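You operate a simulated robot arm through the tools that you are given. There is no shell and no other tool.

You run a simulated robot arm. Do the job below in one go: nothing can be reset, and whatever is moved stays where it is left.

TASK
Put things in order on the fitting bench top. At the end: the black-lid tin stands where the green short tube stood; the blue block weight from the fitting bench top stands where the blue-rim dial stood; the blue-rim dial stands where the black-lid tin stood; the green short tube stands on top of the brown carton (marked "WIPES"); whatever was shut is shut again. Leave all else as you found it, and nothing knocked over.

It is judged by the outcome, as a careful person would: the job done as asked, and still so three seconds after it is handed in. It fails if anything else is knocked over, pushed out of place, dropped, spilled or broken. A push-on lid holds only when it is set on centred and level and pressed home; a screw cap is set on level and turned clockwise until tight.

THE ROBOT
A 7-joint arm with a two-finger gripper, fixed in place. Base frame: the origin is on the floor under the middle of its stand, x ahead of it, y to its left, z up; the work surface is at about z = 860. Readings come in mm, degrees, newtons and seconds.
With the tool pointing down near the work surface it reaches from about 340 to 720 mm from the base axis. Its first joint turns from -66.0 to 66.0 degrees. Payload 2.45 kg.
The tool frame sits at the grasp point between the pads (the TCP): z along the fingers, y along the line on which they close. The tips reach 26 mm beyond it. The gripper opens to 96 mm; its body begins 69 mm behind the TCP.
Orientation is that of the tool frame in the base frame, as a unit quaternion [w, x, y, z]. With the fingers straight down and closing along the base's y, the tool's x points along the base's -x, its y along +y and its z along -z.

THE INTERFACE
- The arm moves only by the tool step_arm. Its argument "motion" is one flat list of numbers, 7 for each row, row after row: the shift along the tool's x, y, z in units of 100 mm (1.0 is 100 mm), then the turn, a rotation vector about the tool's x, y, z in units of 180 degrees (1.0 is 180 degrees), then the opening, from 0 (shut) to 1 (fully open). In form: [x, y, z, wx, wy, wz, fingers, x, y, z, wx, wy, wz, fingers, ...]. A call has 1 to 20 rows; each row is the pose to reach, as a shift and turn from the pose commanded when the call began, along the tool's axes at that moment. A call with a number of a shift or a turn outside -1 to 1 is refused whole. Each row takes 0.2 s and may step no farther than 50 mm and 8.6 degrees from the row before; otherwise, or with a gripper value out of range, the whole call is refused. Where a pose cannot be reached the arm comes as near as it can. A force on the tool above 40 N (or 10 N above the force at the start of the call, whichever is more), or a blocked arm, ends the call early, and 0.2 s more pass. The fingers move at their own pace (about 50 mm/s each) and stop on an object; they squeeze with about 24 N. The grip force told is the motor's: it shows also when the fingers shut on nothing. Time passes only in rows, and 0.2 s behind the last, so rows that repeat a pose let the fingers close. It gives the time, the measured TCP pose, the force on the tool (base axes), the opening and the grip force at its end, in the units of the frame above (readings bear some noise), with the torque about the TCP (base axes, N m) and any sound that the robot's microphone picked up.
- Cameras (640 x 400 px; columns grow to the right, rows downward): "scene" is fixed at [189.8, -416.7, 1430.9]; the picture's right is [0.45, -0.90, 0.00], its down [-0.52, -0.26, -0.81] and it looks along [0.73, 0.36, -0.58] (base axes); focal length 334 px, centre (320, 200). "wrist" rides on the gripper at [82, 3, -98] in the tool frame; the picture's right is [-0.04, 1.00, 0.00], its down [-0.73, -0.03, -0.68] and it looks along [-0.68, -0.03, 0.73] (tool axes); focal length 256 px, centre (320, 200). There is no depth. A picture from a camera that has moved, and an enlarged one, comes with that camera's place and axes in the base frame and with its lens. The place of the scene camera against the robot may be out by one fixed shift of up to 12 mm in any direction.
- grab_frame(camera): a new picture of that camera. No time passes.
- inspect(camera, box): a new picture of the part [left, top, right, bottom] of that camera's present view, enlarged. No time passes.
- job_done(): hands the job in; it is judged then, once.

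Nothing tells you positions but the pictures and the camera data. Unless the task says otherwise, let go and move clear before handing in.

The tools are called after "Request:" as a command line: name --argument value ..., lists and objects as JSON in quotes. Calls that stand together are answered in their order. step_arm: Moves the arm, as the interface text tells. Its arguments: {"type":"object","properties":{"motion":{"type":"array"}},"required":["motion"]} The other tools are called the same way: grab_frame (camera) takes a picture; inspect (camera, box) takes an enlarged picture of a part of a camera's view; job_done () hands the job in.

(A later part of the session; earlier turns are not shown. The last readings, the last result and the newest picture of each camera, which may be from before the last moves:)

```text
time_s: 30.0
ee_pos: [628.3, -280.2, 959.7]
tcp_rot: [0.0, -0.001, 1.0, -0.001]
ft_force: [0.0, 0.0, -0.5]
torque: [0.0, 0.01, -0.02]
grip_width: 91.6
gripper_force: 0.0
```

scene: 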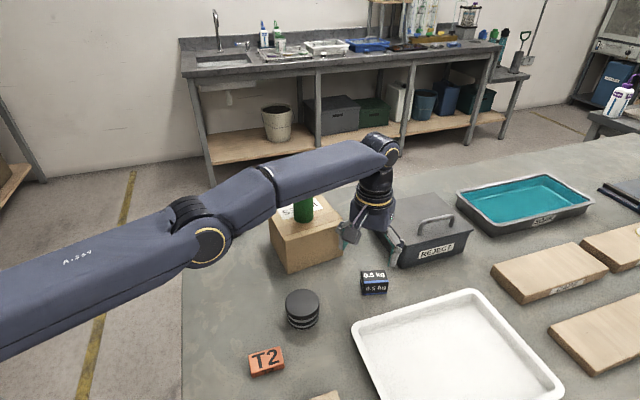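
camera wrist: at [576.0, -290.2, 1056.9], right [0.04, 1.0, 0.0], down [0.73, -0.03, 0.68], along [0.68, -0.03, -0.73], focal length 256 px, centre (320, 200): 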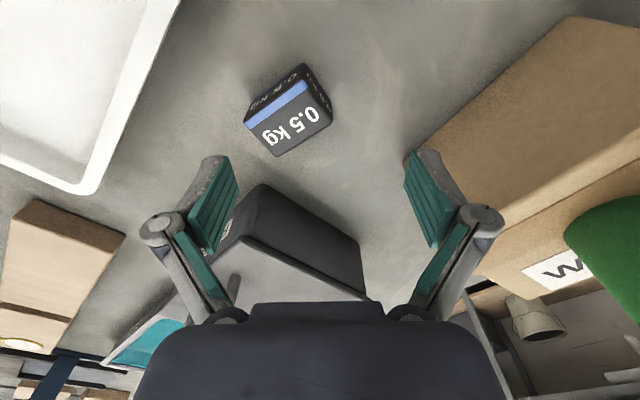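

Free again. While here I'll take a careful look at the weight before going to the tin.

Request:
inspect --camera "wrist" --box '[220, 60, 380, 160]'

Request:
grab_frame --camera "wrist"

Request:
grab_frame --camera "scene"

```text
4.00 times, centred on (300, 110) of wrist
camera zoom: at [547.4, -277.2, 1056.6], right [0.04, 1.0, 0.0], down [0.73, -0.03, 0.68], along [0.68, -0.03, -0.73], focal length 1024 px, centre (400, 560)
```

zoom: 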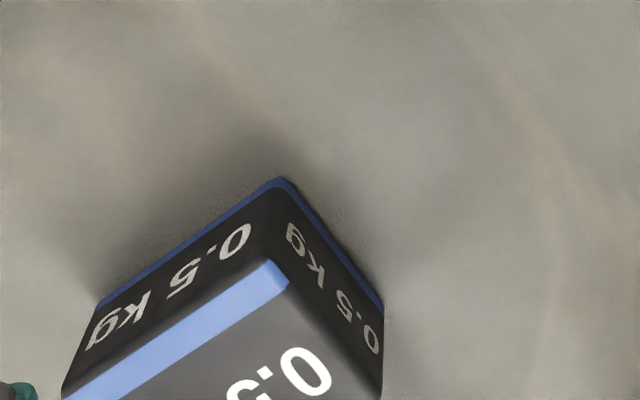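

```text
taken
camera wrist: at [547.4, -277.2, 1056.6], right [0.04, 1.0, 0.0], down [0.73, -0.03, 0.68], along [0.68, -0.03, -0.73], focal length 256 px, centre (320, 200)
```

wrist: 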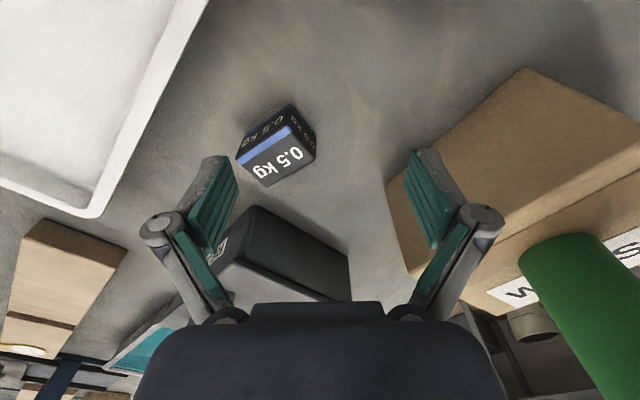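

```text
taken
```

scene: 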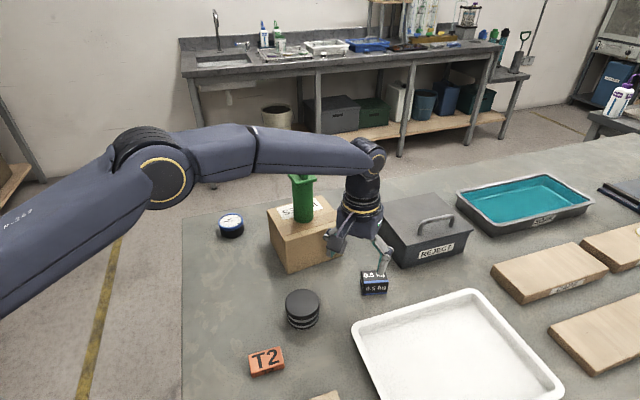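

The weight's centre is near (654,-316), with its long axis at about -57°. Now I back up to look at the tin from the side.

Request:
step_arm --motion '[0.15, 0.05, -0.2, 0, 0, 0, 0.95, 0.5, 0.15, -0.4, 0, 0, 0, 0.95, 0.9, 0.25, -0.4, 0, 0, 0, 1, 1.0, 0.3, -0.4, 0, 0, 0, 1]'

Request:
step_arm --motion '[0.4, 0.1, 0.05, 0, 0, 0, 1, 0.8, 0.2, 0.2, 0, 0, 0, 1, 1.0, 0.3, 0.3, 0, 0, 0, 1, 1.0, 0.3, 0.3, 0, 0, 0, 1]'

Request:
grab_frame --camera "wrist"

```text
time_s: 31.0
ee_pos: [528.4, -248.5, 998.4]
tcp_rot: [0.0, 0.0, 1.0, 0.0]
ft_force: [0.5, 0.9, 0.5]
torque: [0.02, 0.01, -0.01]
grip_width: 96.1
gripper_force: 0.0
```

```text
time_s: 32.0
ee_pos: [428.6, -222.5, 970.3]
tcp_rot: [0.0, 0.0, 1.0, 0.0]
ft_force: [0.8, 0.0, 0.1]
torque: [0.01, 0.0, 0.02]
grip_width: 96.1
gripper_force: 0.1
```

```text
taken
camera wrist: at [347.5, -220.2, 1067.9], right [0.04, 1.0, 0.0], down [0.73, -0.03, 0.68], along [0.68, -0.03, -0.73], focal length 256 px, centre (320, 200)
```

wrist: 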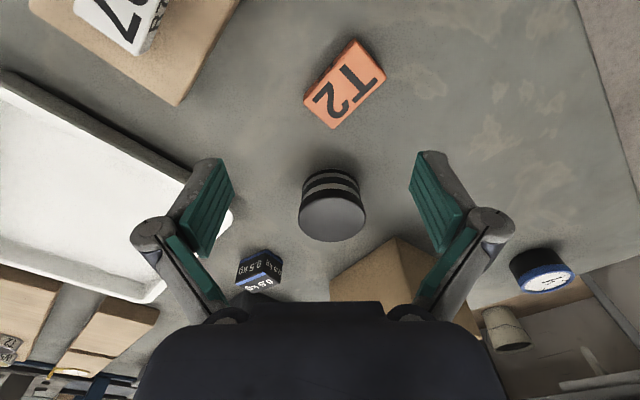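

Request:
inspect --camera "wrist" --box '[280, 155, 390, 255]'

Request:
inspect --camera "scene" --box '[270, 275, 340, 340]'

```text
4.00 times, centred on (335, 205) of wrist
camera zoom: at [347.5, -220.2, 1067.9], right [0.04, 1.0, 0.0], down [0.73, -0.03, 0.68], along [0.68, -0.03, -0.73], focal length 1024 px, centre (260, 180)
```

zoom: 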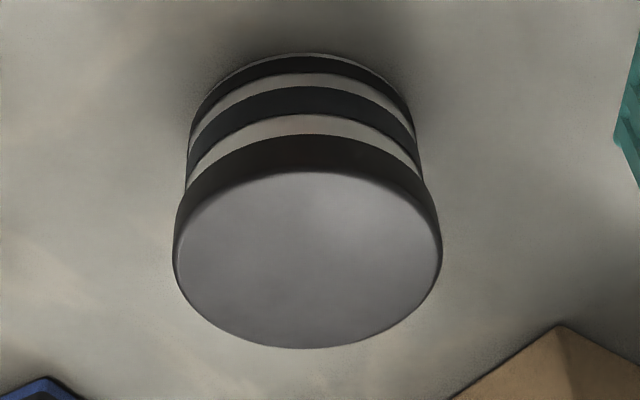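

```text
6.15 times, centred on (305, 308) of scene
camera zoom: at [189.8, -416.7, 1430.9], right [0.45, -0.9, 0.0], down [-0.52, -0.26, -0.81], along [0.73, 0.36, -0.58], focal length 2052 px, centre (412, -462)
```

zoom: 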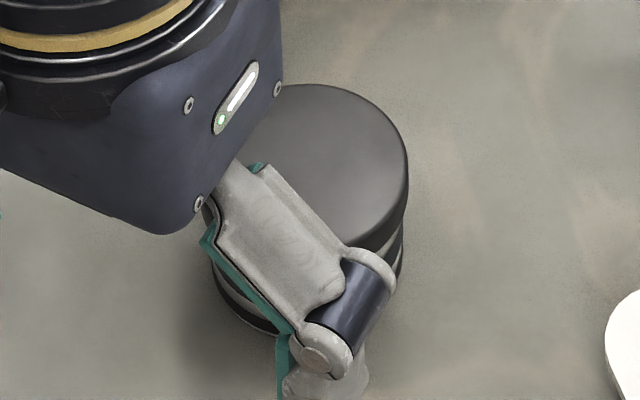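

The tin: base near (524.5,-217), body about 60 mm wide, lid about 63 mm wide from z≈895 to 906. I want to grip the body below the lid, as low as possible. Moving above it now.

Request:
step_arm --motion '[-0.4, 0.03, 0, 0, 0, 0, 1, -0.8, 0.05, 0, 0, 0, 0, 1, -0.96, 0.055, 0, 0, 0, 0, 1, -0.96, 0.055, 0, 0, 0, 0, 1, -0.96, 0.055, 0, 0, 0, 0, 1]'

Request:
grab_frame --camera "wrist"

Request:
inspect --camera "wrist" --box '[240, 60, 400, 190]'

```text
time_s: 33.2
ee_pos: [525.2, -217.5, 968.0]
tcp_rot: [0.0, 0.0, 1.0, 0.0]
ft_force: [-0.1, 0.7, -1.9]
torque: [0.01, -0.02, 0.06]
grip_width: 96.0
gripper_force: 0.1
```

```text
taken
camera wrist: at [442.8, -214.5, 1065.5], right [0.04, 1.0, 0.0], down [0.73, -0.03, 0.68], along [0.68, -0.03, -0.73], focal length 256 px, centre (320, 200)
```

wrist: 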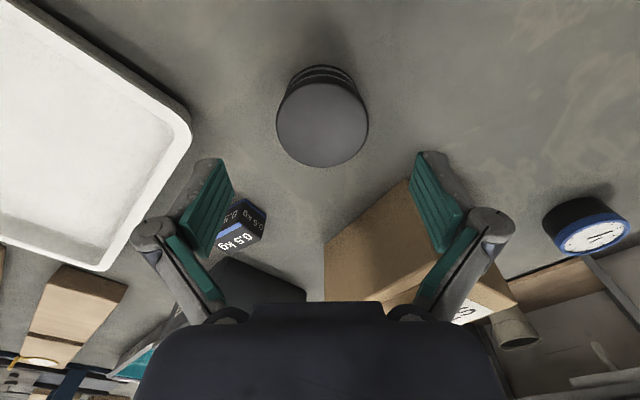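

```text
3.08 times, centred on (320, 125) of wrist
camera zoom: at [442.8, -214.5, 1065.5], right [0.04, 1.0, 0.0], down [0.73, -0.03, 0.68], along [0.68, -0.03, -0.73], focal length 788 px, centre (320, 431)
```

zoom: 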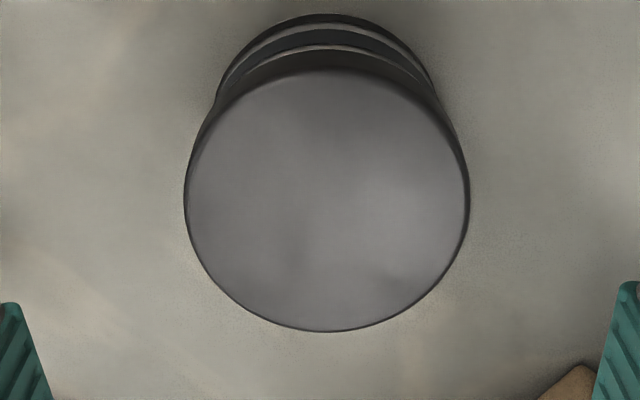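

Well centred over the tin. Descending with fingers wide, first to about z 894.

Request:
step_arm --motion '[0.01, 0.005, 0.25, 0, 0, 0, 1, 0.01, 0.005, 0.5, 0, 0, 0, 1, 0.01, 0.005, 0.68, 0, 0, 0, 1, 0.01, 0.005, 0.75, 0, 0, 0, 1, 0.01, 0.005, 0.75, 0, 0, 0, 1]'

Request:
grab_frame --camera "wrist"

Request:
inspect --camera "scene" --box '[240, 230, 370, 340]'

```text
time_s: 34.4
ee_pos: [525.7, -217.0, 894.1]
tcp_rot: [0.0, 0.0, 1.0, 0.0]
ft_force: [0.8, 0.2, -0.6]
torque: [0.0, -0.01, 0.03]
grip_width: 96.0
gripper_force: 0.0
```

```text
taken
camera wrist: at [442.9, -213.5, 991.2], right [0.04, 1.0, 0.0], down [0.73, -0.03, 0.68], along [0.68, -0.03, -0.73], focal length 256 px, centre (320, 200)
```

wrist: 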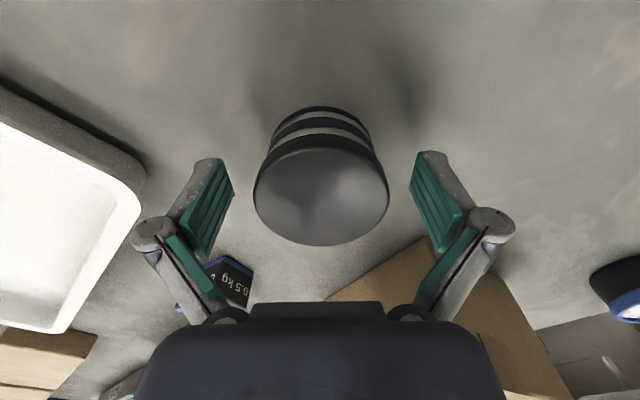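

```text
3.64 times, centred on (305, 285) of scene
camera zoom: at [189.8, -416.7, 1430.9], right [0.45, -0.9, 0.0], down [-0.52, -0.26, -0.81], along [0.73, 0.36, -0.58], focal length 1213 px, centre (374, -109)
```

zoom: 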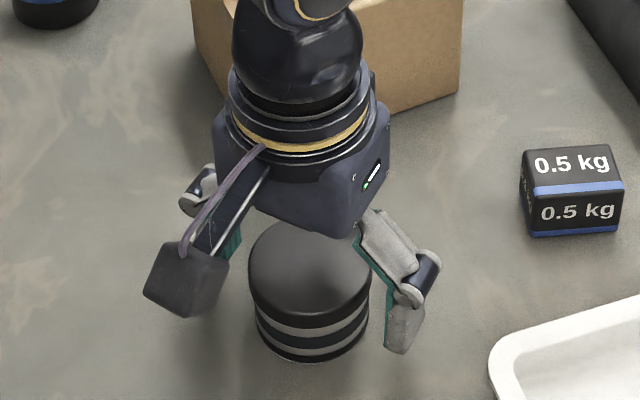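

Fingers straddle the tin with good clearance. I'll lower another 6 mm (tips just above the bench) and close gently.

Request:
step_arm --motion '[0, 0, 0.03, 0, 0, 0, 1, 0, 0, 0.06, 0, 0, 0, 1, 0, 0, 0.06, 0, 0, 0, 0.85, 0, 0, 0.06, 0, 0, 0, 0.75, 0, 0, 0.06, 0, 0, 0, 0.7, 0, 0, 0.06, 0, 0, 0, 0.65, 0, 0, 0.06, 0, 0, 0, 0.6, 0, 0, 0.06, 0, 0, 0, 0.55, 0, 0, 0.06, 0, 0, 0, 0.55]'

Request:
grab_frame --camera "wrist"

Request:
inspect --camera "scene" --box '[240, 230, 370, 340]'

```text
time_s: 36.4
ee_pos: [523.9, -216.5, 888.5]
tcp_rot: [0.0, -0.001, 1.0, 0.0]
ft_force: [-1.0, 1.5, 3.8]
torque: [0.05, 0.01, 0.05]
grip_width: 61.5
gripper_force: 24.0
```

```text
taken
camera wrist: at [442.5, -213.3, 985.3], right [0.04, 1.0, 0.0], down [0.73, -0.03, 0.68], along [0.68, -0.03, -0.73], focal length 256 px, centre (320, 200)
```

wrist: 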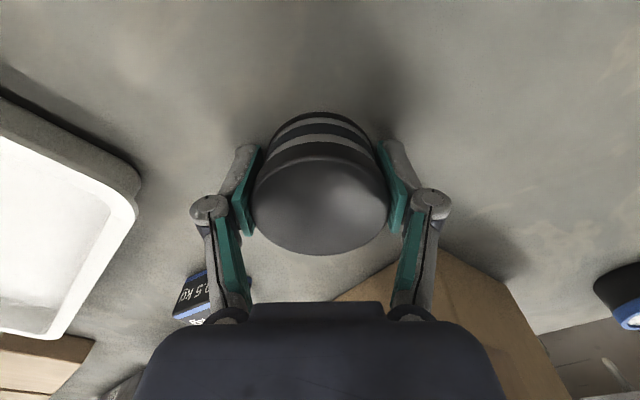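

```text
3.64 times, centred on (305, 285) of scene
camera zoom: at [189.7, -416.7, 1430.9], right [0.45, -0.9, 0.0], down [-0.52, -0.26, -0.81], along [0.73, 0.36, -0.58], focal length 1213 px, centre (374, -109)
```

zoom: 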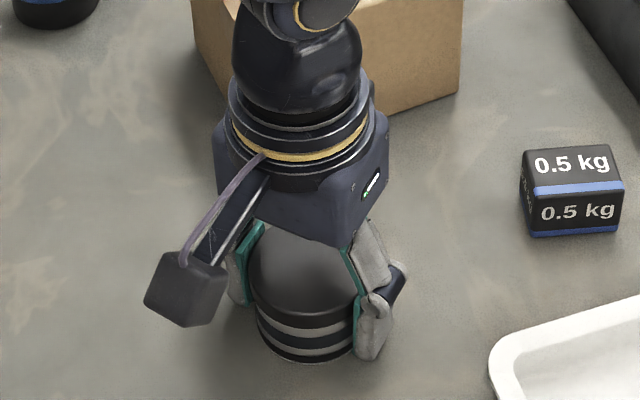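

Grip reads 61.5 mm, which may be the lid's edge rather than the body. I'll open a little and lower to just above the bench, then regrip lower on the body.

Request:
step_arm --motion '[0, 0, 0, 0, 0, 0, 0.75, 0, 0, 0, 0, 0, 0, 0.78, 0, 0, 0.01, 0, 0, 0, 0.78, 0, 0, 0.015, 0, 0, 0, 0.78, 0, 0, 0.015, 0, 0, 0, 0.78]'

```text
time_s: 37.6
ee_pos: [523.1, -217.5, 887.9]
tcp_rot: [0.0, 0.0, 1.0, 0.0]
ft_force: [0.3, -0.1, -0.2]
torque: [0.02, -0.03, 0.01]
grip_width: 74.9
gripper_force: 0.1
```

Request:
step_arm --motion '[0, 0, 0.01, 0, 0, 0, 0.78, 0, 0, 0.01, 0, 0, 0, 0.78]'

```text
time_s: 38.2
ee_pos: [523.2, -216.6, 886.2]
tcp_rot: [-0.001, 0.0, 1.0, 0.0]
ft_force: [1.4, -0.3, 1.0]
torque: [0.0, -0.02, 0.05]
grip_width: 74.9
gripper_force: 0.0
```

Request:
step_arm --motion '[0, 0, 0.01, 0, 0, 0, 0.78, 0, 0, 0.01, 0, 0, 0, 0.78]'

```text
time_s: 38.8
ee_pos: [525.1, -215.2, 885.8]
tcp_rot: [0.0, 0.0, 1.0, 0.0]
ft_force: [0.7, -0.3, 0.0]
torque: [0.02, -0.02, 0.0]
grip_width: 74.6
gripper_force: 0.0
```

Request:
step_arm --motion '[0, 0, 0.01, 0, 0, 0, 0.78, 0, 0, 0.01, 0, 0, 0, 0.78]'

```text
time_s: 39.4
ee_pos: [525.6, -216.2, 884.7]
tcp_rot: [0.001, -0.001, 1.0, -0.001]
ft_force: [-0.2, 0.3, 0.0]
torque: [-0.01, -0.03, -0.04]
grip_width: 75.0
gripper_force: 0.0
```

No bench contact yet at this height. I'll close here and compare the width.

Request:
step_arm --motion '[0, 0, 0, 0, 0, 0, 0.7, 0, 0, 0, 0, 0, 0, 0.65, 0, 0, 0, 0, 0, 0, 0.6, 0, 0, 0, 0, 0, 0, 0.55, 0, 0, 0, 0, 0, 0, 0.55]'

Request:
inspect --camera "wrist" --box '[220, 90, 420, 250]'

Request:
inspect --camera "scene" --box '[270, 270, 340, 335]'

```text
time_s: 40.6
ee_pos: [524.2, -214.5, 884.9]
tcp_rot: [0.0, 0.0, 1.0, 0.0]
ft_force: [-1.6, -0.5, 4.6]
torque: [0.02, 0.01, 0.01]
grip_width: 61.4
gripper_force: 24.2
```

```text
2.50 times, centred on (320, 170) of wrist
camera zoom: at [442.8, -212.7, 982.1], right [0.04, 1.0, 0.0], down [0.73, -0.03, 0.68], along [0.68, -0.03, -0.73], focal length 640 px, centre (320, 275)
```

zoom: 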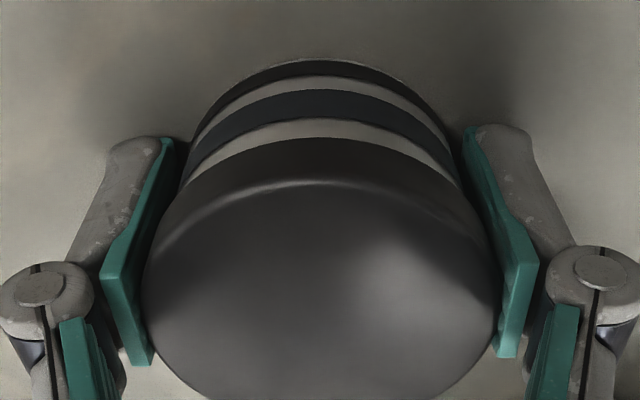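

```text
6.15 times, centred on (305, 302) of scene
camera zoom: at [189.7, -416.7, 1430.9], right [0.45, -0.9, 0.0], down [-0.52, -0.26, -0.81], along [0.73, 0.36, -0.58], focal length 2052 px, centre (412, -431)
```

zoom: 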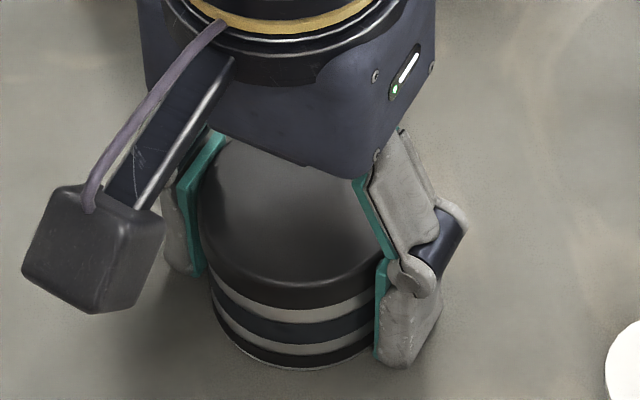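

The width stays 61.4 mm, so the pads bear on the lid's rim whichever height I use. Rather than risk lifting by the lid, I'll regrip slightly higher and slide the tin along the clear bench to the tube's old spot.

Request:
step_arm --motion '[0, 0, 0, 0, 0, 0, 0.7, 0, 0, 0, 0, 0, 0, 0.75, 0, 0, -0.02, 0, 0, 0, 0.75, 0, 0, -0.035, 0, 0, 0, 0.75, 0, 0, -0.035, 0, 0, 0, 0.7, 0, 0, -0.035, 0, 0, 0, 0.65, 0, 0, -0.035, 0, 0, 0, 0.6, 0, 0, -0.035, 0, 0, 0, 0.55, 0, 0, -0.035, 0, 0, 0, 0.55, 0, 0, -0.035, 0, 0, 0, 0.55]'

Request:
inspect --camera "wrist" --box '[220, 90, 420, 250]'

```text
time_s: 42.8
ee_pos: [522.9, -217.0, 888.4]
tcp_rot: [0.0, 0.0, 1.0, 0.0]
ft_force: [-1.0, 0.9, 4.5]
torque: [0.02, 0.02, 0.03]
grip_width: 61.5
gripper_force: 24.2
```

```text
2.50 times, centred on (320, 170) of wrist
camera zoom: at [442.2, -213.0, 985.4], right [0.04, 1.0, 0.0], down [0.73, -0.03, 0.68], along [0.68, -0.03, -0.73], focal length 640 px, centre (320, 275)
```

zoom: 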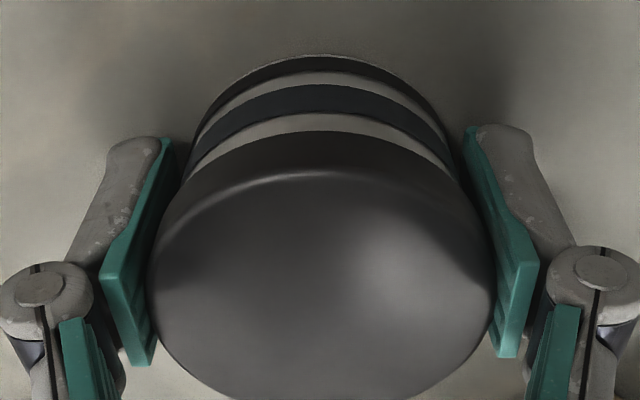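

Gripped again with tip clearance. Sliding the tin along +y, first half.

Request:
step_arm --motion '[0.002, 0.03, 0, 0, 0, 0, 0.55, 0.005, 0.09, 0, 0, 0, 0, 0.55, 0.01, 0.17, 0, 0, 0, 0, 0.55, 0.016, 0.26, 0, 0, 0, 0, 0.55, 0.022, 0.36, 0, 0, 0, 0, 0.55, 0.029, 0.46, 0, 0, 0, 0, 0.55, 0.035, 0.56, 0, 0, 0, 0, 0.55, 0.041, 0.65, 0, 0, 0, 0, 0.55, 0.046, 0.72, 0, 0, 0, 0, 0.55, 0.049, 0.77, 0, 0, 0, 0, 0.55, 0.049, 0.77, 0, 0, 0, 0, 0.55]'

Request:
inspect --camera "scene" --box '[190, 200, 350, 340]'

Request:
grab_frame --camera "wrist"

```text
time_s: 45.2
ee_pos: [518.9, -137.9, 888.6]
tcp_rot: [0.0, 0.0, 1.0, 0.0]
ft_force: [-0.3, -4.1, 7.4]
torque: [0.07, -0.01, -0.03]
grip_width: 61.4
gripper_force: 24.3
```

```text
2.86 times, centred on (270, 270) of scene
camera zoom: at [189.7, -416.8, 1430.9], right [0.45, -0.9, 0.0], down [-0.52, -0.26, -0.81], along [0.73, 0.36, -0.58], focal length 953 px, centre (463, 0)
```

zoom: 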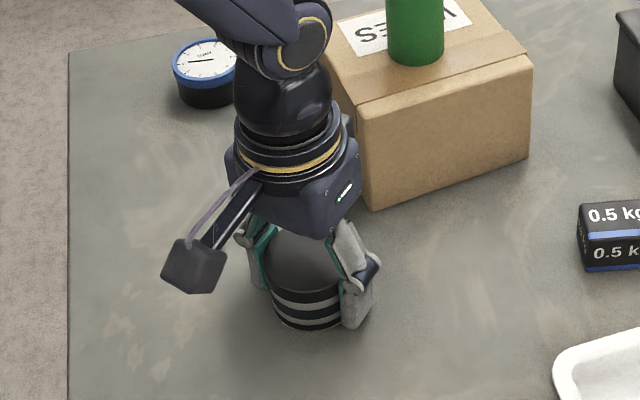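

```text
taken
camera wrist: at [437.8, -136.3, 985.1], right [0.04, 1.0, 0.0], down [0.73, -0.03, 0.68], along [0.68, -0.03, -0.73], focal length 256 px, centre (320, 200)
```

wrist: 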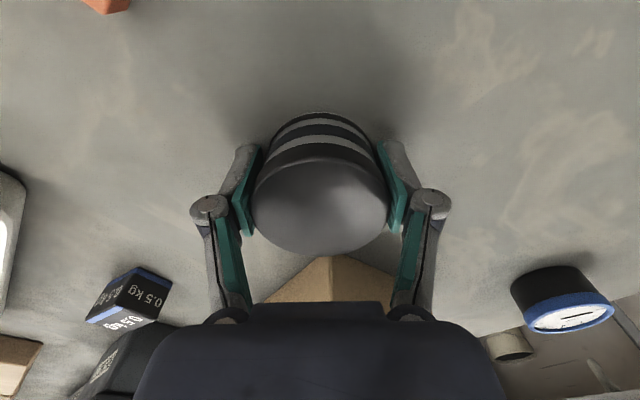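

The tin slides intact. Second half of the slide.

Request:
step_arm --motion '[0.002, 0.03, 0, 0, 0, 0, 0.55, 0.005, 0.09, 0, 0, 0, 0, 0.55, 0.01, 0.17, 0, 0, 0, 0, 0.55, 0.016, 0.26, 0, 0, 0, 0, 0.55, 0.022, 0.36, 0, 0, 0, 0, 0.55, 0.029, 0.46, 0, 0, 0, 0, 0.55, 0.035, 0.56, 0, 0, 0, 0, 0.55, 0.041, 0.65, 0, 0, 0, 0, 0.55, 0.046, 0.72, 0, 0, 0, 0, 0.55, 0.049, 0.77, 0, 0, 0, 0, 0.55, 0.049, 0.77, 0, 0, 0, 0, 0.55]'

Request:
grab_frame --camera "wrist"

Request:
inspect --camera "scene" --box '[160, 180, 320, 320]'

```text
time_s: 47.6
ee_pos: [513.7, -61.4, 888.3]
tcp_rot: [0.0, 0.0, 1.0, 0.0]
ft_force: [-0.6, -5.7, 16.9]
torque: [-0.02, -0.08, -0.01]
grip_width: 61.6
gripper_force: 24.3
```

```text
taken
camera wrist: at [431.7, -58.9, 984.5], right [0.04, 1.0, 0.0], down [0.73, -0.03, 0.68], along [0.68, -0.03, -0.73], focal length 256 px, centre (320, 200)
```

wrist: 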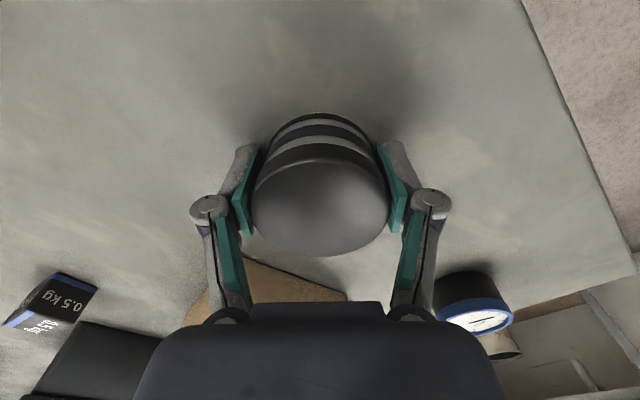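

```text
2.86 times, centred on (240, 250) of scene
camera zoom: at [189.5, -416.8, 1430.9], right [0.45, -0.9, 0.0], down [-0.52, -0.26, -0.81], along [0.73, 0.36, -0.58], focal length 953 px, centre (549, 57)
```

zoom: 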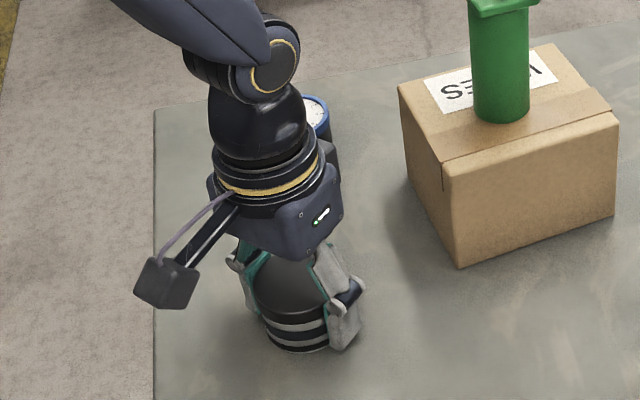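

The tin is at (514,-62), where the tube stood. I'll open and rise straight up.

Request:
step_arm --motion '[0, 0, 0, 0, 0, 0, 0.7, 0, 0, 0, 0, 0, 0, 0.8, 0, 0, 0, 0, 0, 0, 1.0, 0, 0, 0, 0, 0, 0, 1.0, 0, 0, -0.2, 0, 0, 0, 1.0, 0, 0, -0.5, 0, 0, 0, 1.0, 0, 0, -0.8, 0, 0, 0, 1.0, 0, 0, -1.0, 0, 0, 0, 1.0, 0, 0, -1.0, 0, 0, 0, 1.0]'

Request:
grab_frame --camera "wrist"

Request:
inspect --camera "wrist" --box '[240, 60, 400, 190]'

Request:
grab_frame --camera "scene"

```text
time_s: 49.6
ee_pos: [513.6, -61.3, 988.0]
tcp_rot: [-0.001, -0.001, 1.0, 0.0]
ft_force: [0.3, 0.1, -0.8]
torque: [-0.01, -0.02, 0.0]
grip_width: 96.2
gripper_force: 0.0
```

```text
taken
camera wrist: at [432.3, -58.9, 1085.4], right [0.04, 1.0, 0.0], down [0.73, -0.03, 0.68], along [0.68, -0.03, -0.73], focal length 256 px, centre (320, 200)
```

wrist: 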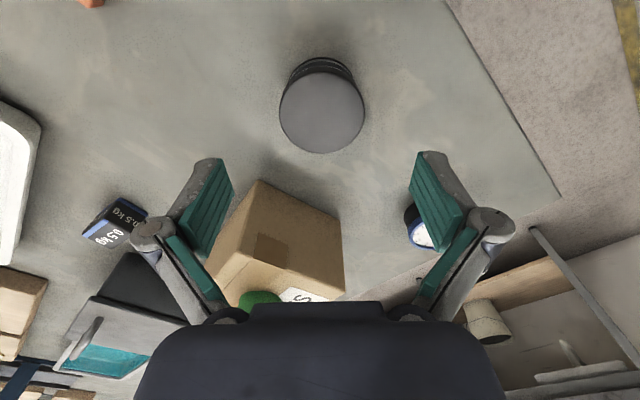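

```text
3.08 times, centred on (320, 125) of wrist
camera zoom: at [432.3, -58.9, 1085.4], right [0.04, 1.0, 0.0], down [0.73, -0.03, 0.68], along [0.68, -0.03, -0.73], focal length 788 px, centre (320, 431)
```

zoom: 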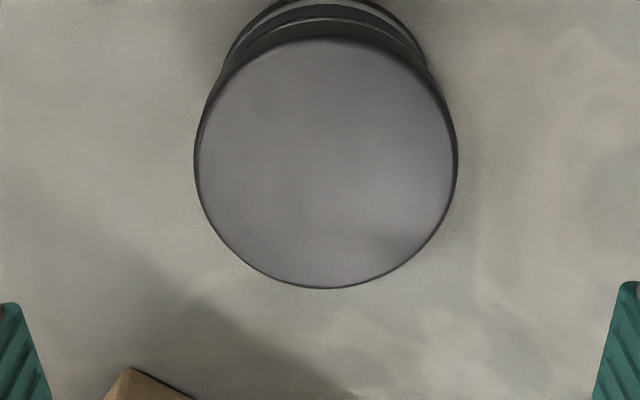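

```text
taken
```

scene: 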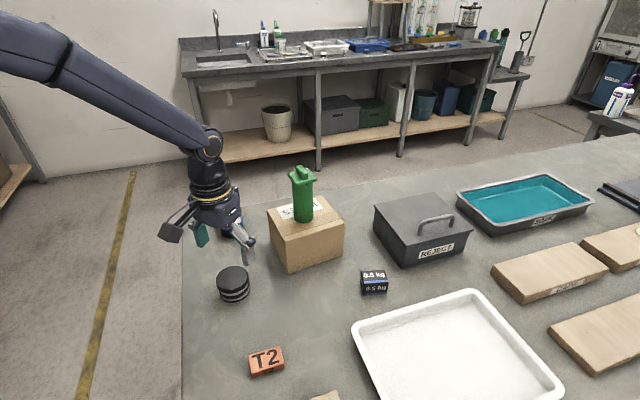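

The tin stands level with its lid on at (513,-61). Next the dial: I move toward it for a precise look.

Request:
step_arm --motion '[-0.25, 0.25, 0, 0, 0, 0, 1, -0.5, 0.5, 0, 0, 0, 0, 1, -0.75, 0.75, 0, 0, 0, 0, 1, -0.95, 1.0, 0, 0, 0, 0, 1, -0.95, 1.0, 0, 0, 0, 0, 1]'

Request:
grab_frame --camera "wrist"

Request:
inspect --camera "wrist" --box '[260, 80, 420, 200]'

```text
time_s: 50.8
ee_pos: [606.7, 43.1, 985.6]
tcp_rot: [0.0, 0.0, 1.0, 0.0]
ft_force: [-0.1, -0.7, 1.1]
torque: [0.01, 0.02, -0.02]
grip_width: 96.1
gripper_force: 0.0
```

```text
taken
camera wrist: at [525.8, 44.8, 1083.1], right [0.04, 1.0, 0.0], down [0.73, -0.03, 0.68], along [0.68, -0.03, -0.73], focal length 256 px, centre (320, 200)
```

wrist: 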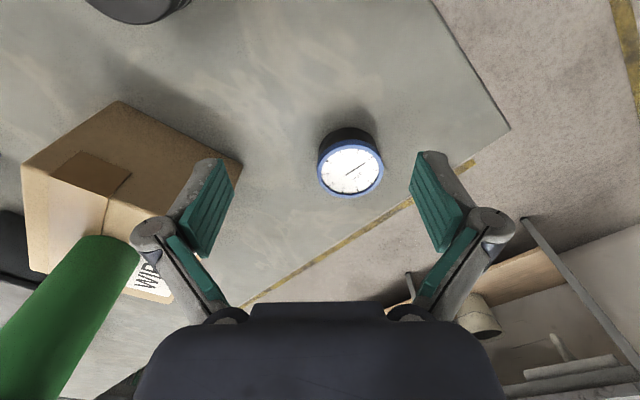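

```text
3.33 times, centred on (340, 140) of wrist
camera zoom: at [525.8, 44.8, 1083.1], right [0.04, 1.0, 0.0], down [0.73, -0.03, 0.68], along [0.68, -0.03, -0.73], focal length 853 px, centre (253, 400)
```

zoom: 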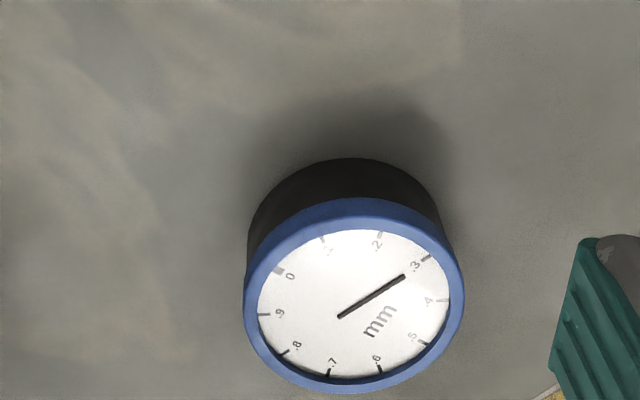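

The dial is near (668,67), about 61 mm across, rim top near z 889. Let me hold and re-read the pose, then centre over it.

Request:
step_arm --motion '[-0.3, 0.12, 0, 0, 0, 0, 1, -0.6, 0.24, 0, 0, 0, 0, 1, -0.6, 0.24, 0, 0, 0, 0, 1, -0.6, 0.24, 0, 0, 0, 0, 1]'

Request:
inspect --camera "wrist" --box '[240, 60, 400, 190]'

```text
time_s: 51.8
ee_pos: [670.2, 64.6, 987.8]
tcp_rot: [0.001, 0.0, 1.0, 0.001]
ft_force: [0.3, -0.6, -0.2]
torque: [0.0, 0.01, -0.01]
grip_width: 96.2
gripper_force: 0.1
```

```text
3.08 times, centred on (320, 125) of wrist
camera zoom: at [588.7, 66.6, 1085.3], right [0.04, 1.0, 0.0], down [0.73, -0.03, 0.68], along [0.68, -0.03, -0.73], focal length 788 px, centre (320, 431)
```

zoom: 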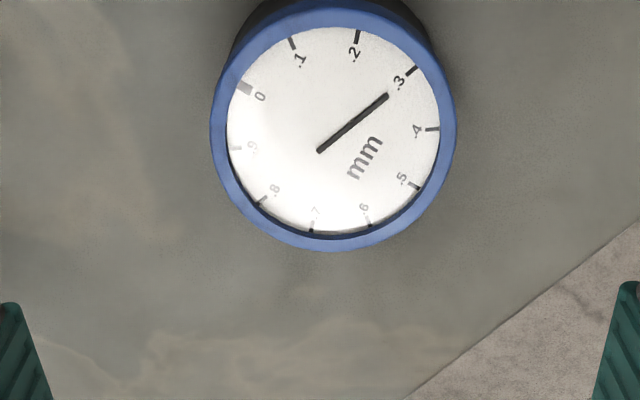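

The dial centre is (668,66.4); I'll shift about 2 mm and descend.

Request:
step_arm --motion '[0.023, 0.026, 0.1, 0, 0, 0, 1, 0.023, 0.026, 0.4, 0, 0, 0, 1, 0.023, 0.026, 0.7, 0, 0, 0, 1, 0.023, 0.026, 0.9, 0, 0, 0, 1, 0.023, 0.026, 0.98, 0, 0, 0, 1, 0.023, 0.026, 0.98, 0, 0, 0, 1]'

Request:
grab_frame --camera "wrist"

Request:
inspect --camera "scene" --box '[180, 140, 340, 280]'

```text
time_s: 53.2
ee_pos: [667.7, 63.8, 888.3]
tcp_rot: [0.0, 0.0, 1.0, 0.0]
ft_force: [0.4, 0.5, 0.1]
torque: [0.01, 0.01, -0.03]
grip_width: 96.2
gripper_force: 0.0
```

```text
taken
camera wrist: at [586.8, 67.0, 985.8], right [0.04, 1.0, 0.0], down [0.73, -0.03, 0.68], along [0.68, -0.03, -0.73], focal length 256 px, centre (320, 200)
```

wrist: 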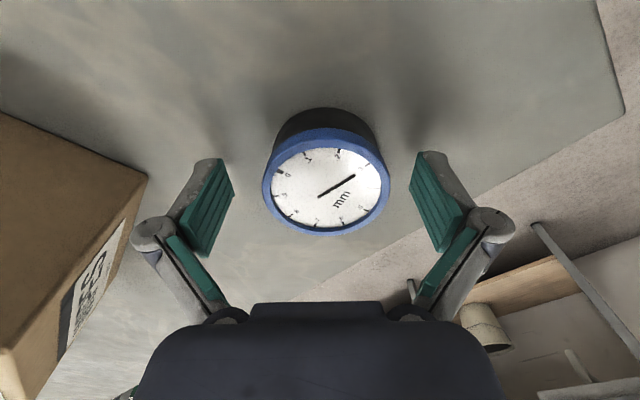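

```text
2.86 times, centred on (260, 210) of scene
camera zoom: at [189.8, -416.7, 1430.9], right [0.45, -0.9, 0.0], down [-0.52, -0.26, -0.81], along [0.73, 0.36, -0.58], focal length 953 px, centre (491, 171)
```

zoom: 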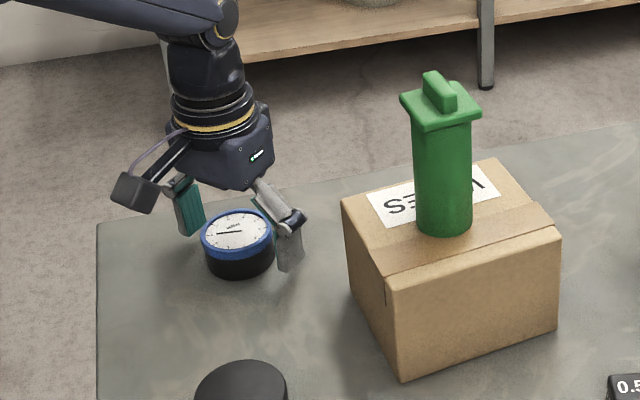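

Nearly centred; a 2.5 mm shift in y, then close.

Request:
step_arm --motion '[0, 0.025, 0, 0, 0, 0, 1, 0, 0.025, 0, 0, 0, 0, 0.85, 0, 0.025, 0, 0, 0, 0, 0.75, 0, 0.025, 0, 0, 0, 0, 0.7, 0, 0.025, 0, 0, 0, 0, 0.65, 0, 0.025, 0, 0, 0, 0, 0.55, 0, 0.025, 0, 0, 0, 0, 0.5, 0, 0.025, 0, 0, 0, 0, 0.5]'

Request:
grab_frame --camera "wrist"

```text
time_s: 55.0
ee_pos: [668.4, 66.0, 890.0]
tcp_rot: [0.0, 0.0, 1.0, -0.001]
ft_force: [-0.3, -0.4, 2.7]
torque: [0.05, 0.03, 0.04]
grip_width: 58.3
gripper_force: 24.1
```

```text
taken
camera wrist: at [586.2, 69.7, 987.0], right [0.04, 1.0, 0.0], down [0.73, -0.03, 0.68], along [0.68, -0.03, -0.73], focal length 256 px, centre (320, 200)
```

wrist: 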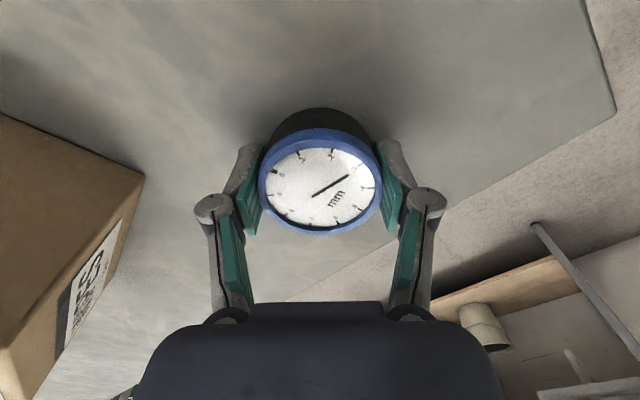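

The dial is gripped at 58 mm. I'll lift it slowly by 100 mm.

Request:
step_arm --motion '[0, 0, -0.05, 0, 0, 0, 0.5, 0, 0, -0.15, 0, 0, 0, 0.5, 0, 0, -0.35, 0, 0, 0, 0.5, 0, 0, -0.55, 0, 0, 0, 0.5, 0, 0, -0.75, 0, 0, 0, 0.5, 0, 0, -0.9, 0, 0, 0, 0.5, 0, 0, -1.0, 0, 0, 0, 0.5, 0, 0, -1.0, 0, 0, 0, 0.5]'

Request:
grab_frame --camera "wrist"

Request:
grab_frame --camera "scene"

```text
time_s: 56.8
ee_pos: [668.7, 70.2, 991.7]
tcp_rot: [0.0, -0.001, 1.0, 0.0]
ft_force: [0.4, 0.4, -1.1]
torque: [0.02, 0.0, -0.03]
grip_width: 58.1
gripper_force: 24.2
```

```text
taken
camera wrist: at [585.9, 72.0, 1089.4], right [0.04, 1.0, 0.0], down [0.73, -0.03, 0.68], along [0.68, -0.03, -0.73], focal length 256 px, centre (320, 200)
```

wrist: 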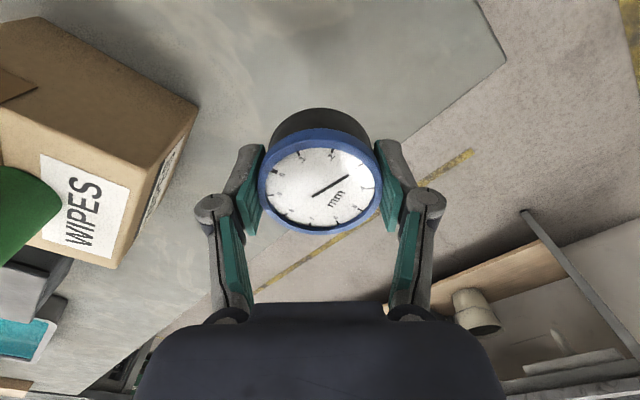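

```text
taken
```

scene: 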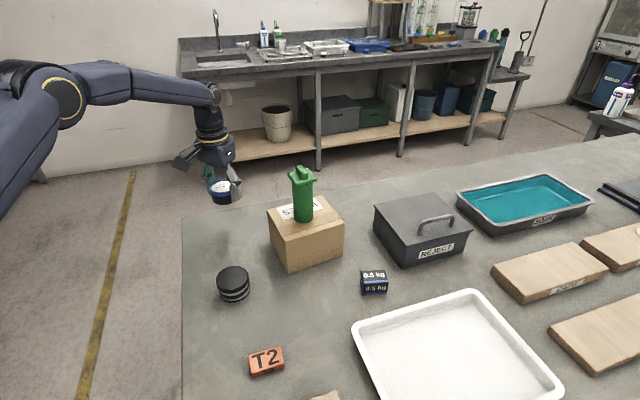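

The dial hangs level. I'll carry it back around the carton, above the tin's height, in stages.

Request:
step_arm --motion '[0.1, -0.06, 0, 0, 0, 0, 0.5, 0.3, -0.18, 0, 0, 0, 0, 0.5, 0.5, -0.3, 0, 0, 0, 0, 0.5, 0.7, -0.42, 0, 0, 0, 0, 0.5, 0.9, -0.54, 0, 0, 0, 0, 0.5, 1.0, -0.6, 0, 0, 0, 0, 0.5, 1.0, -0.6, 0, 0, 0, 0, 0.5]'

Request:
step_arm --motion '[0.02, -0.1, 0, 0, 0, 0, 0.5, 0.07, -0.3, 0, 0, 0, 0, 0.5, 0.12, -0.5, 0, 0, 0, 0, 0.5, 0.17, -0.7, 0, 0, 0, 0, 0.5, 0.22, -0.9, 0, 0, 0, 0, 0.5, 0.24, -1.0, 0, 0, 0, 0, 0.5, 0.24, -1.0, 0, 0, 0, 0, 0.5]'

Request:
grab_frame --camera "scene"

Request:
grab_frame --camera "wrist"

```text
time_s: 58.4
ee_pos: [566.9, 8.0, 992.4]
tcp_rot: [0.0, 0.001, 1.0, 0.001]
ft_force: [-0.6, 0.1, -1.2]
torque: [-0.05, -0.01, 0.02]
grip_width: 58.2
gripper_force: 24.1
```

```text
time_s: 60.0
ee_pos: [542.0, -93.4, 989.7]
tcp_rot: [0.0, 0.0, 1.0, 0.0]
ft_force: [0.1, -0.3, -0.3]
torque: [0.01, 0.03, 0.01]
grip_width: 57.8
gripper_force: 23.7
```

```text
taken
```

scene: 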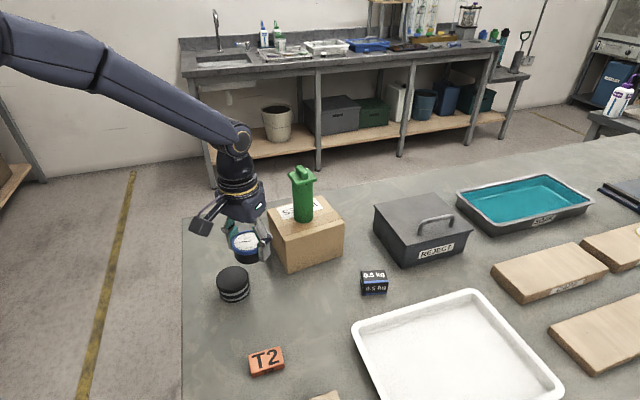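

```text
taken
camera wrist: at [461.5, -91.1, 1087.9], right [0.04, 1.0, 0.0], down [0.73, -0.03, 0.68], along [0.68, -0.03, -0.73], focal length 256 px, centre (320, 200)
```

wrist: 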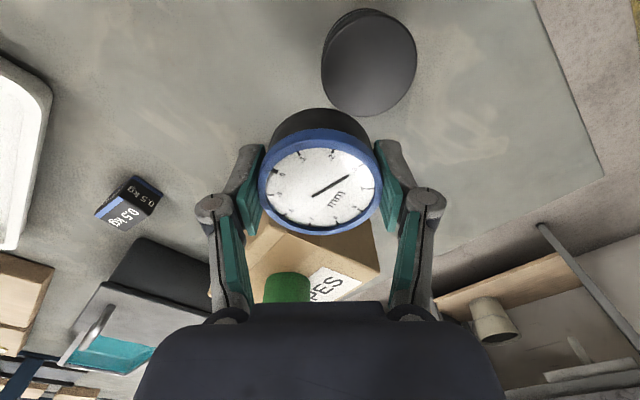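

All good. I continue to the tin's old spot.

Request:
step_arm --motion '[0.02, -0.1, 0, 0, 0, 0, 0.5, 0.05, -0.3, 0, 0, 0, 0, 0.5, 0.08, -0.5, 0, 0, 0, 0, 0.5, 0.11, -0.7, 0, 0, 0, 0, 0.5, 0.14, -0.9, 0, 0, 0, 0, 0.5, 0.16, -1.0, 0, 0, 0, 0, 0.5, 0.16, -1.0, 0, 0, 0, 0, 0.5]'

Request:
step_arm --motion '[0.01, -0.12, 0.1, 0, 0, 0, 0.5, 0.02, -0.24, 0.25, 0, 0, 0, 0.5, 0.02, -0.24, 0.45, 0, 0, 0, 0.5, 0.02, -0.24, 0.6, 0, 0, 0, 0.5, 0.02, -0.24, 0.7, 0, 0, 0, 0.5, 0.02, -0.24, 0.7, 0, 0, 0, 0.5, 0.02, -0.24, 0.7, 0, 0, 0, 0.5]'

Request:
grab_frame --camera "wrist"

Request:
inspect --camera "scene" --box '[220, 220, 380, 360]'

```text
time_s: 61.6
ee_pos: [525.4, -192.0, 988.9]
tcp_rot: [0.0, 0.0, 1.0, 0.001]
ft_force: [0.4, 0.2, -0.7]
torque: [0.0, 0.0, 0.02]
grip_width: 58.0
gripper_force: 24.4
```

```text
time_s: 63.2
ee_pos: [523.2, -216.5, 920.6]
tcp_rot: [0.0, 0.0, 1.0, -0.001]
ft_force: [-0.2, 1.4, -1.4]
torque: [-0.03, 0.01, 0.02]
grip_width: 58.2
gripper_force: 24.0
```

```text
taken
camera wrist: at [442.3, -213.4, 1017.9], right [0.04, 1.0, 0.0], down [0.73, -0.03, 0.68], along [0.68, -0.03, -0.73], focal length 256 px, centre (320, 200)
```

wrist: 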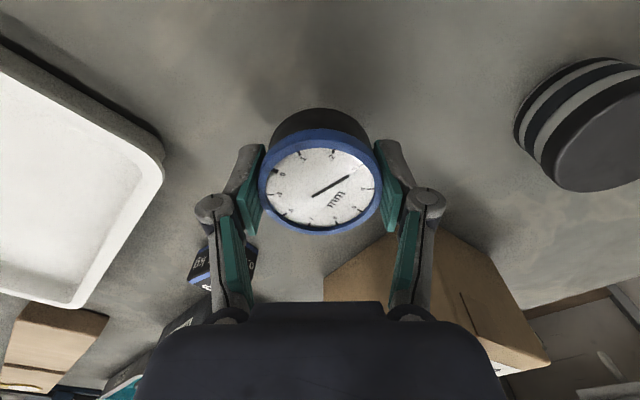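

```text
2.86 times, centred on (300, 290) of scene
camera zoom: at [189.8, -416.7, 1430.9], right [0.45, -0.9, 0.0], down [-0.52, -0.26, -0.81], along [0.73, 0.36, -0.58], focal length 953 px, centre (377, -57)
```

zoom: 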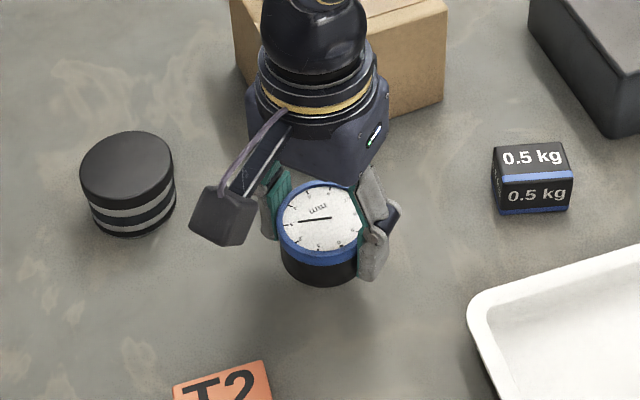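

The dial is above (525.5,-217). Lowering in shrinking steps.

Request:
step_arm --motion '[0, 0, 0.1, 0, 0, 0, 0.5, 0, 0, 0.2, 0, 0, 0, 0.5, 0, 0, 0.26, 0, 0, 0, 0.5, 0, 0, 0.28, 0, 0, 0, 0.5, 0, 0, 0.28, 0, 0, 0, 0.5]'

```text
time_s: 64.4
ee_pos: [525.8, -216.9, 891.1]
tcp_rot: [-0.001, 0.0, 1.0, -0.001]
ft_force: [-0.2, -0.3, -1.2]
torque: [-0.01, 0.01, 0.03]
grip_width: 58.1
gripper_force: 23.7
```

Request:
step_arm --motion '[0, 0, 0.01, 0, 0, 0, 0.5, 0, 0, 0.01, 0, 0, 0, 0.5]'

Request:
step_arm --motion '[0, 0, 0.01, 0, 0, 0, 0.5, 0, 0, 0.01, 0, 0, 0, 0.5]'

```text
time_s: 65.0
ee_pos: [524.7, -216.7, 891.2]
tcp_rot: [0.0, 0.0, 1.0, 0.0]
ft_force: [-0.6, 0.7, -0.1]
torque: [-0.02, -0.02, -0.05]
grip_width: 57.7
gripper_force: 23.9
```

```text
time_s: 65.6
ee_pos: [523.1, -216.4, 889.6]
tcp_rot: [0.0, 0.0, 1.0, -0.001]
ft_force: [-1.2, 0.3, -0.9]
torque: [-0.01, -0.05, 0.01]
grip_width: 57.9
gripper_force: 23.9
```

Request:
step_arm --motion '[0, 0, 0.01, 0, 0, 0, 0.5, 0, 0, 0.01, 0, 0, 0, 0.5]'

Request:
inspect --camera "scene" --box '[260, 260, 350, 330]'

```text
time_s: 66.2
ee_pos: [523.7, -217.7, 888.7]
tcp_rot: [-0.001, 0.0, 1.0, 0.0]
ft_force: [-0.7, 2.4, 6.6]
torque: [0.11, 0.08, 0.02]
grip_width: 57.7
gripper_force: 24.4
```

```text
5.71 times, centred on (305, 295) of scene
camera zoom: at [189.6, -416.6, 1431.0], right [0.45, -0.9, 0.0], down [-0.52, -0.26, -0.81], along [0.73, 0.36, -0.58], focal length 1906 px, centre (406, -343)
```

zoom: 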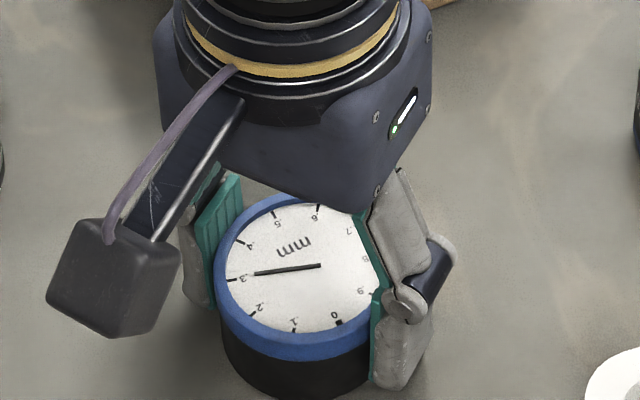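

Contact with the bench is felt (6.6 N). I open the fingers and rise.

Request:
step_arm --motion '[0, 0, 0, 0, 0, 0, 0.65, 0, 0, 0, 0, 0, 0, 0.75, 0, 0, 0, 0, 0, 0, 1.0, 0, 0, 0, 0, 0, 0, 1.0, 0, 0, -0.2, 0, 0, 0, 1.0, 0, 0, -0.5, 0, 0, 0, 1.0, 0, 0, -0.8, 0, 0, 0, 1.0, 0, 0, -1.0, 0, 0, 0, 1.0, 0, 0, -1.0, 0, 0, 0, 1.0]'

Request:
grab_frame --camera "wrist"

Request:
inspect --camera "wrist" --box '[240, 60, 400, 190]'

Request:
grab_frame --camera "scene"

```text
time_s: 68.2
ee_pos: [523.4, -216.8, 989.7]
tcp_rot: [0.0, 0.0, 1.0, 0.0]
ft_force: [0.8, 0.1, -0.2]
torque: [-0.01, 0.0, -0.04]
grip_width: 96.1
gripper_force: 0.1
```

```text
taken
camera wrist: at [441.6, -213.4, 1086.7], right [0.04, 1.0, 0.0], down [0.73, -0.03, 0.68], along [0.68, -0.03, -0.73], focal length 256 px, centre (320, 200)
```

wrist: 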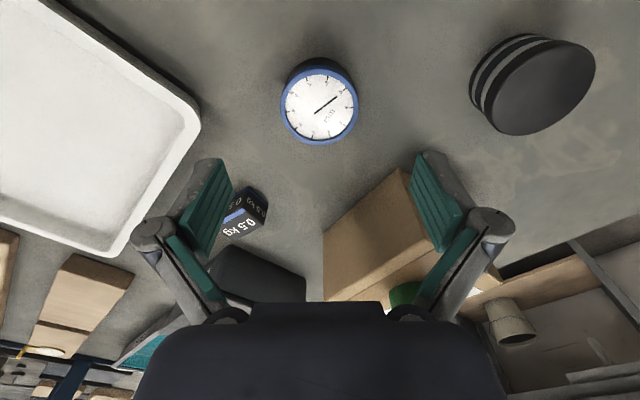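

```text
3.08 times, centred on (320, 125) of wrist
camera zoom: at [441.6, -213.4, 1086.7], right [0.04, 1.0, 0.0], down [0.73, -0.03, 0.68], along [0.68, -0.03, -0.73], focal length 788 px, centre (320, 431)
```

zoom: 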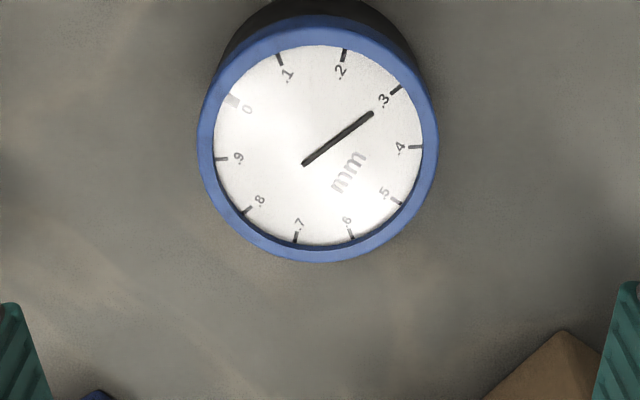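

```text
taken
```

scene: 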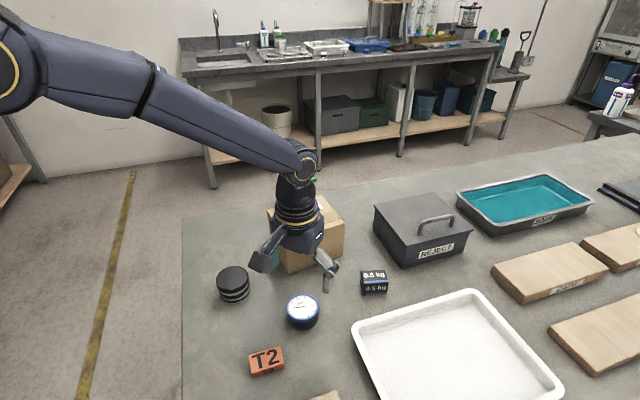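

The dial now stands at about (527,-217). Last is the blue weight; I'll zoom in on it to fix its position.

Request:
inspect --camera "wrist" --box '[200, 170, 300, 250]'

Request:
inspect --camera "scene" --box '[340, 250, 420, 310]'

```text
5.00 times, centred on (250, 210) of wrist
camera zoom: at [441.6, -213.4, 1086.7], right [0.04, 1.0, 0.0], down [0.73, -0.03, 0.68], along [0.68, -0.03, -0.73], focal length 1280 px, centre (670, 150)
```

zoom: 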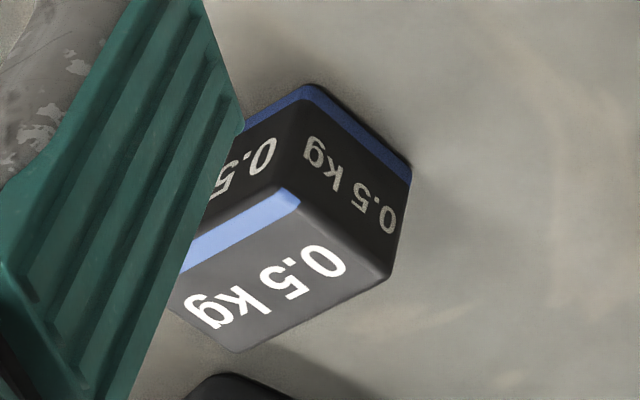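

```text
6.67 times, centred on (380, 280) of scene
camera zoom: at [189.8, -416.7, 1430.9], right [0.45, -0.9, 0.0], down [-0.52, -0.26, -0.81], along [0.73, 0.36, -0.58], focal length 2223 px, centre (-80, -333)
```

zoom: 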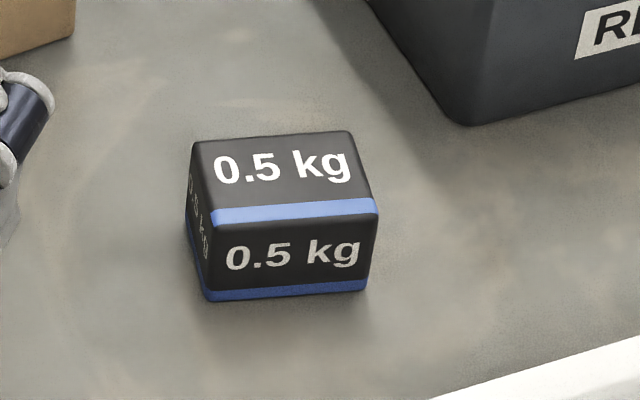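

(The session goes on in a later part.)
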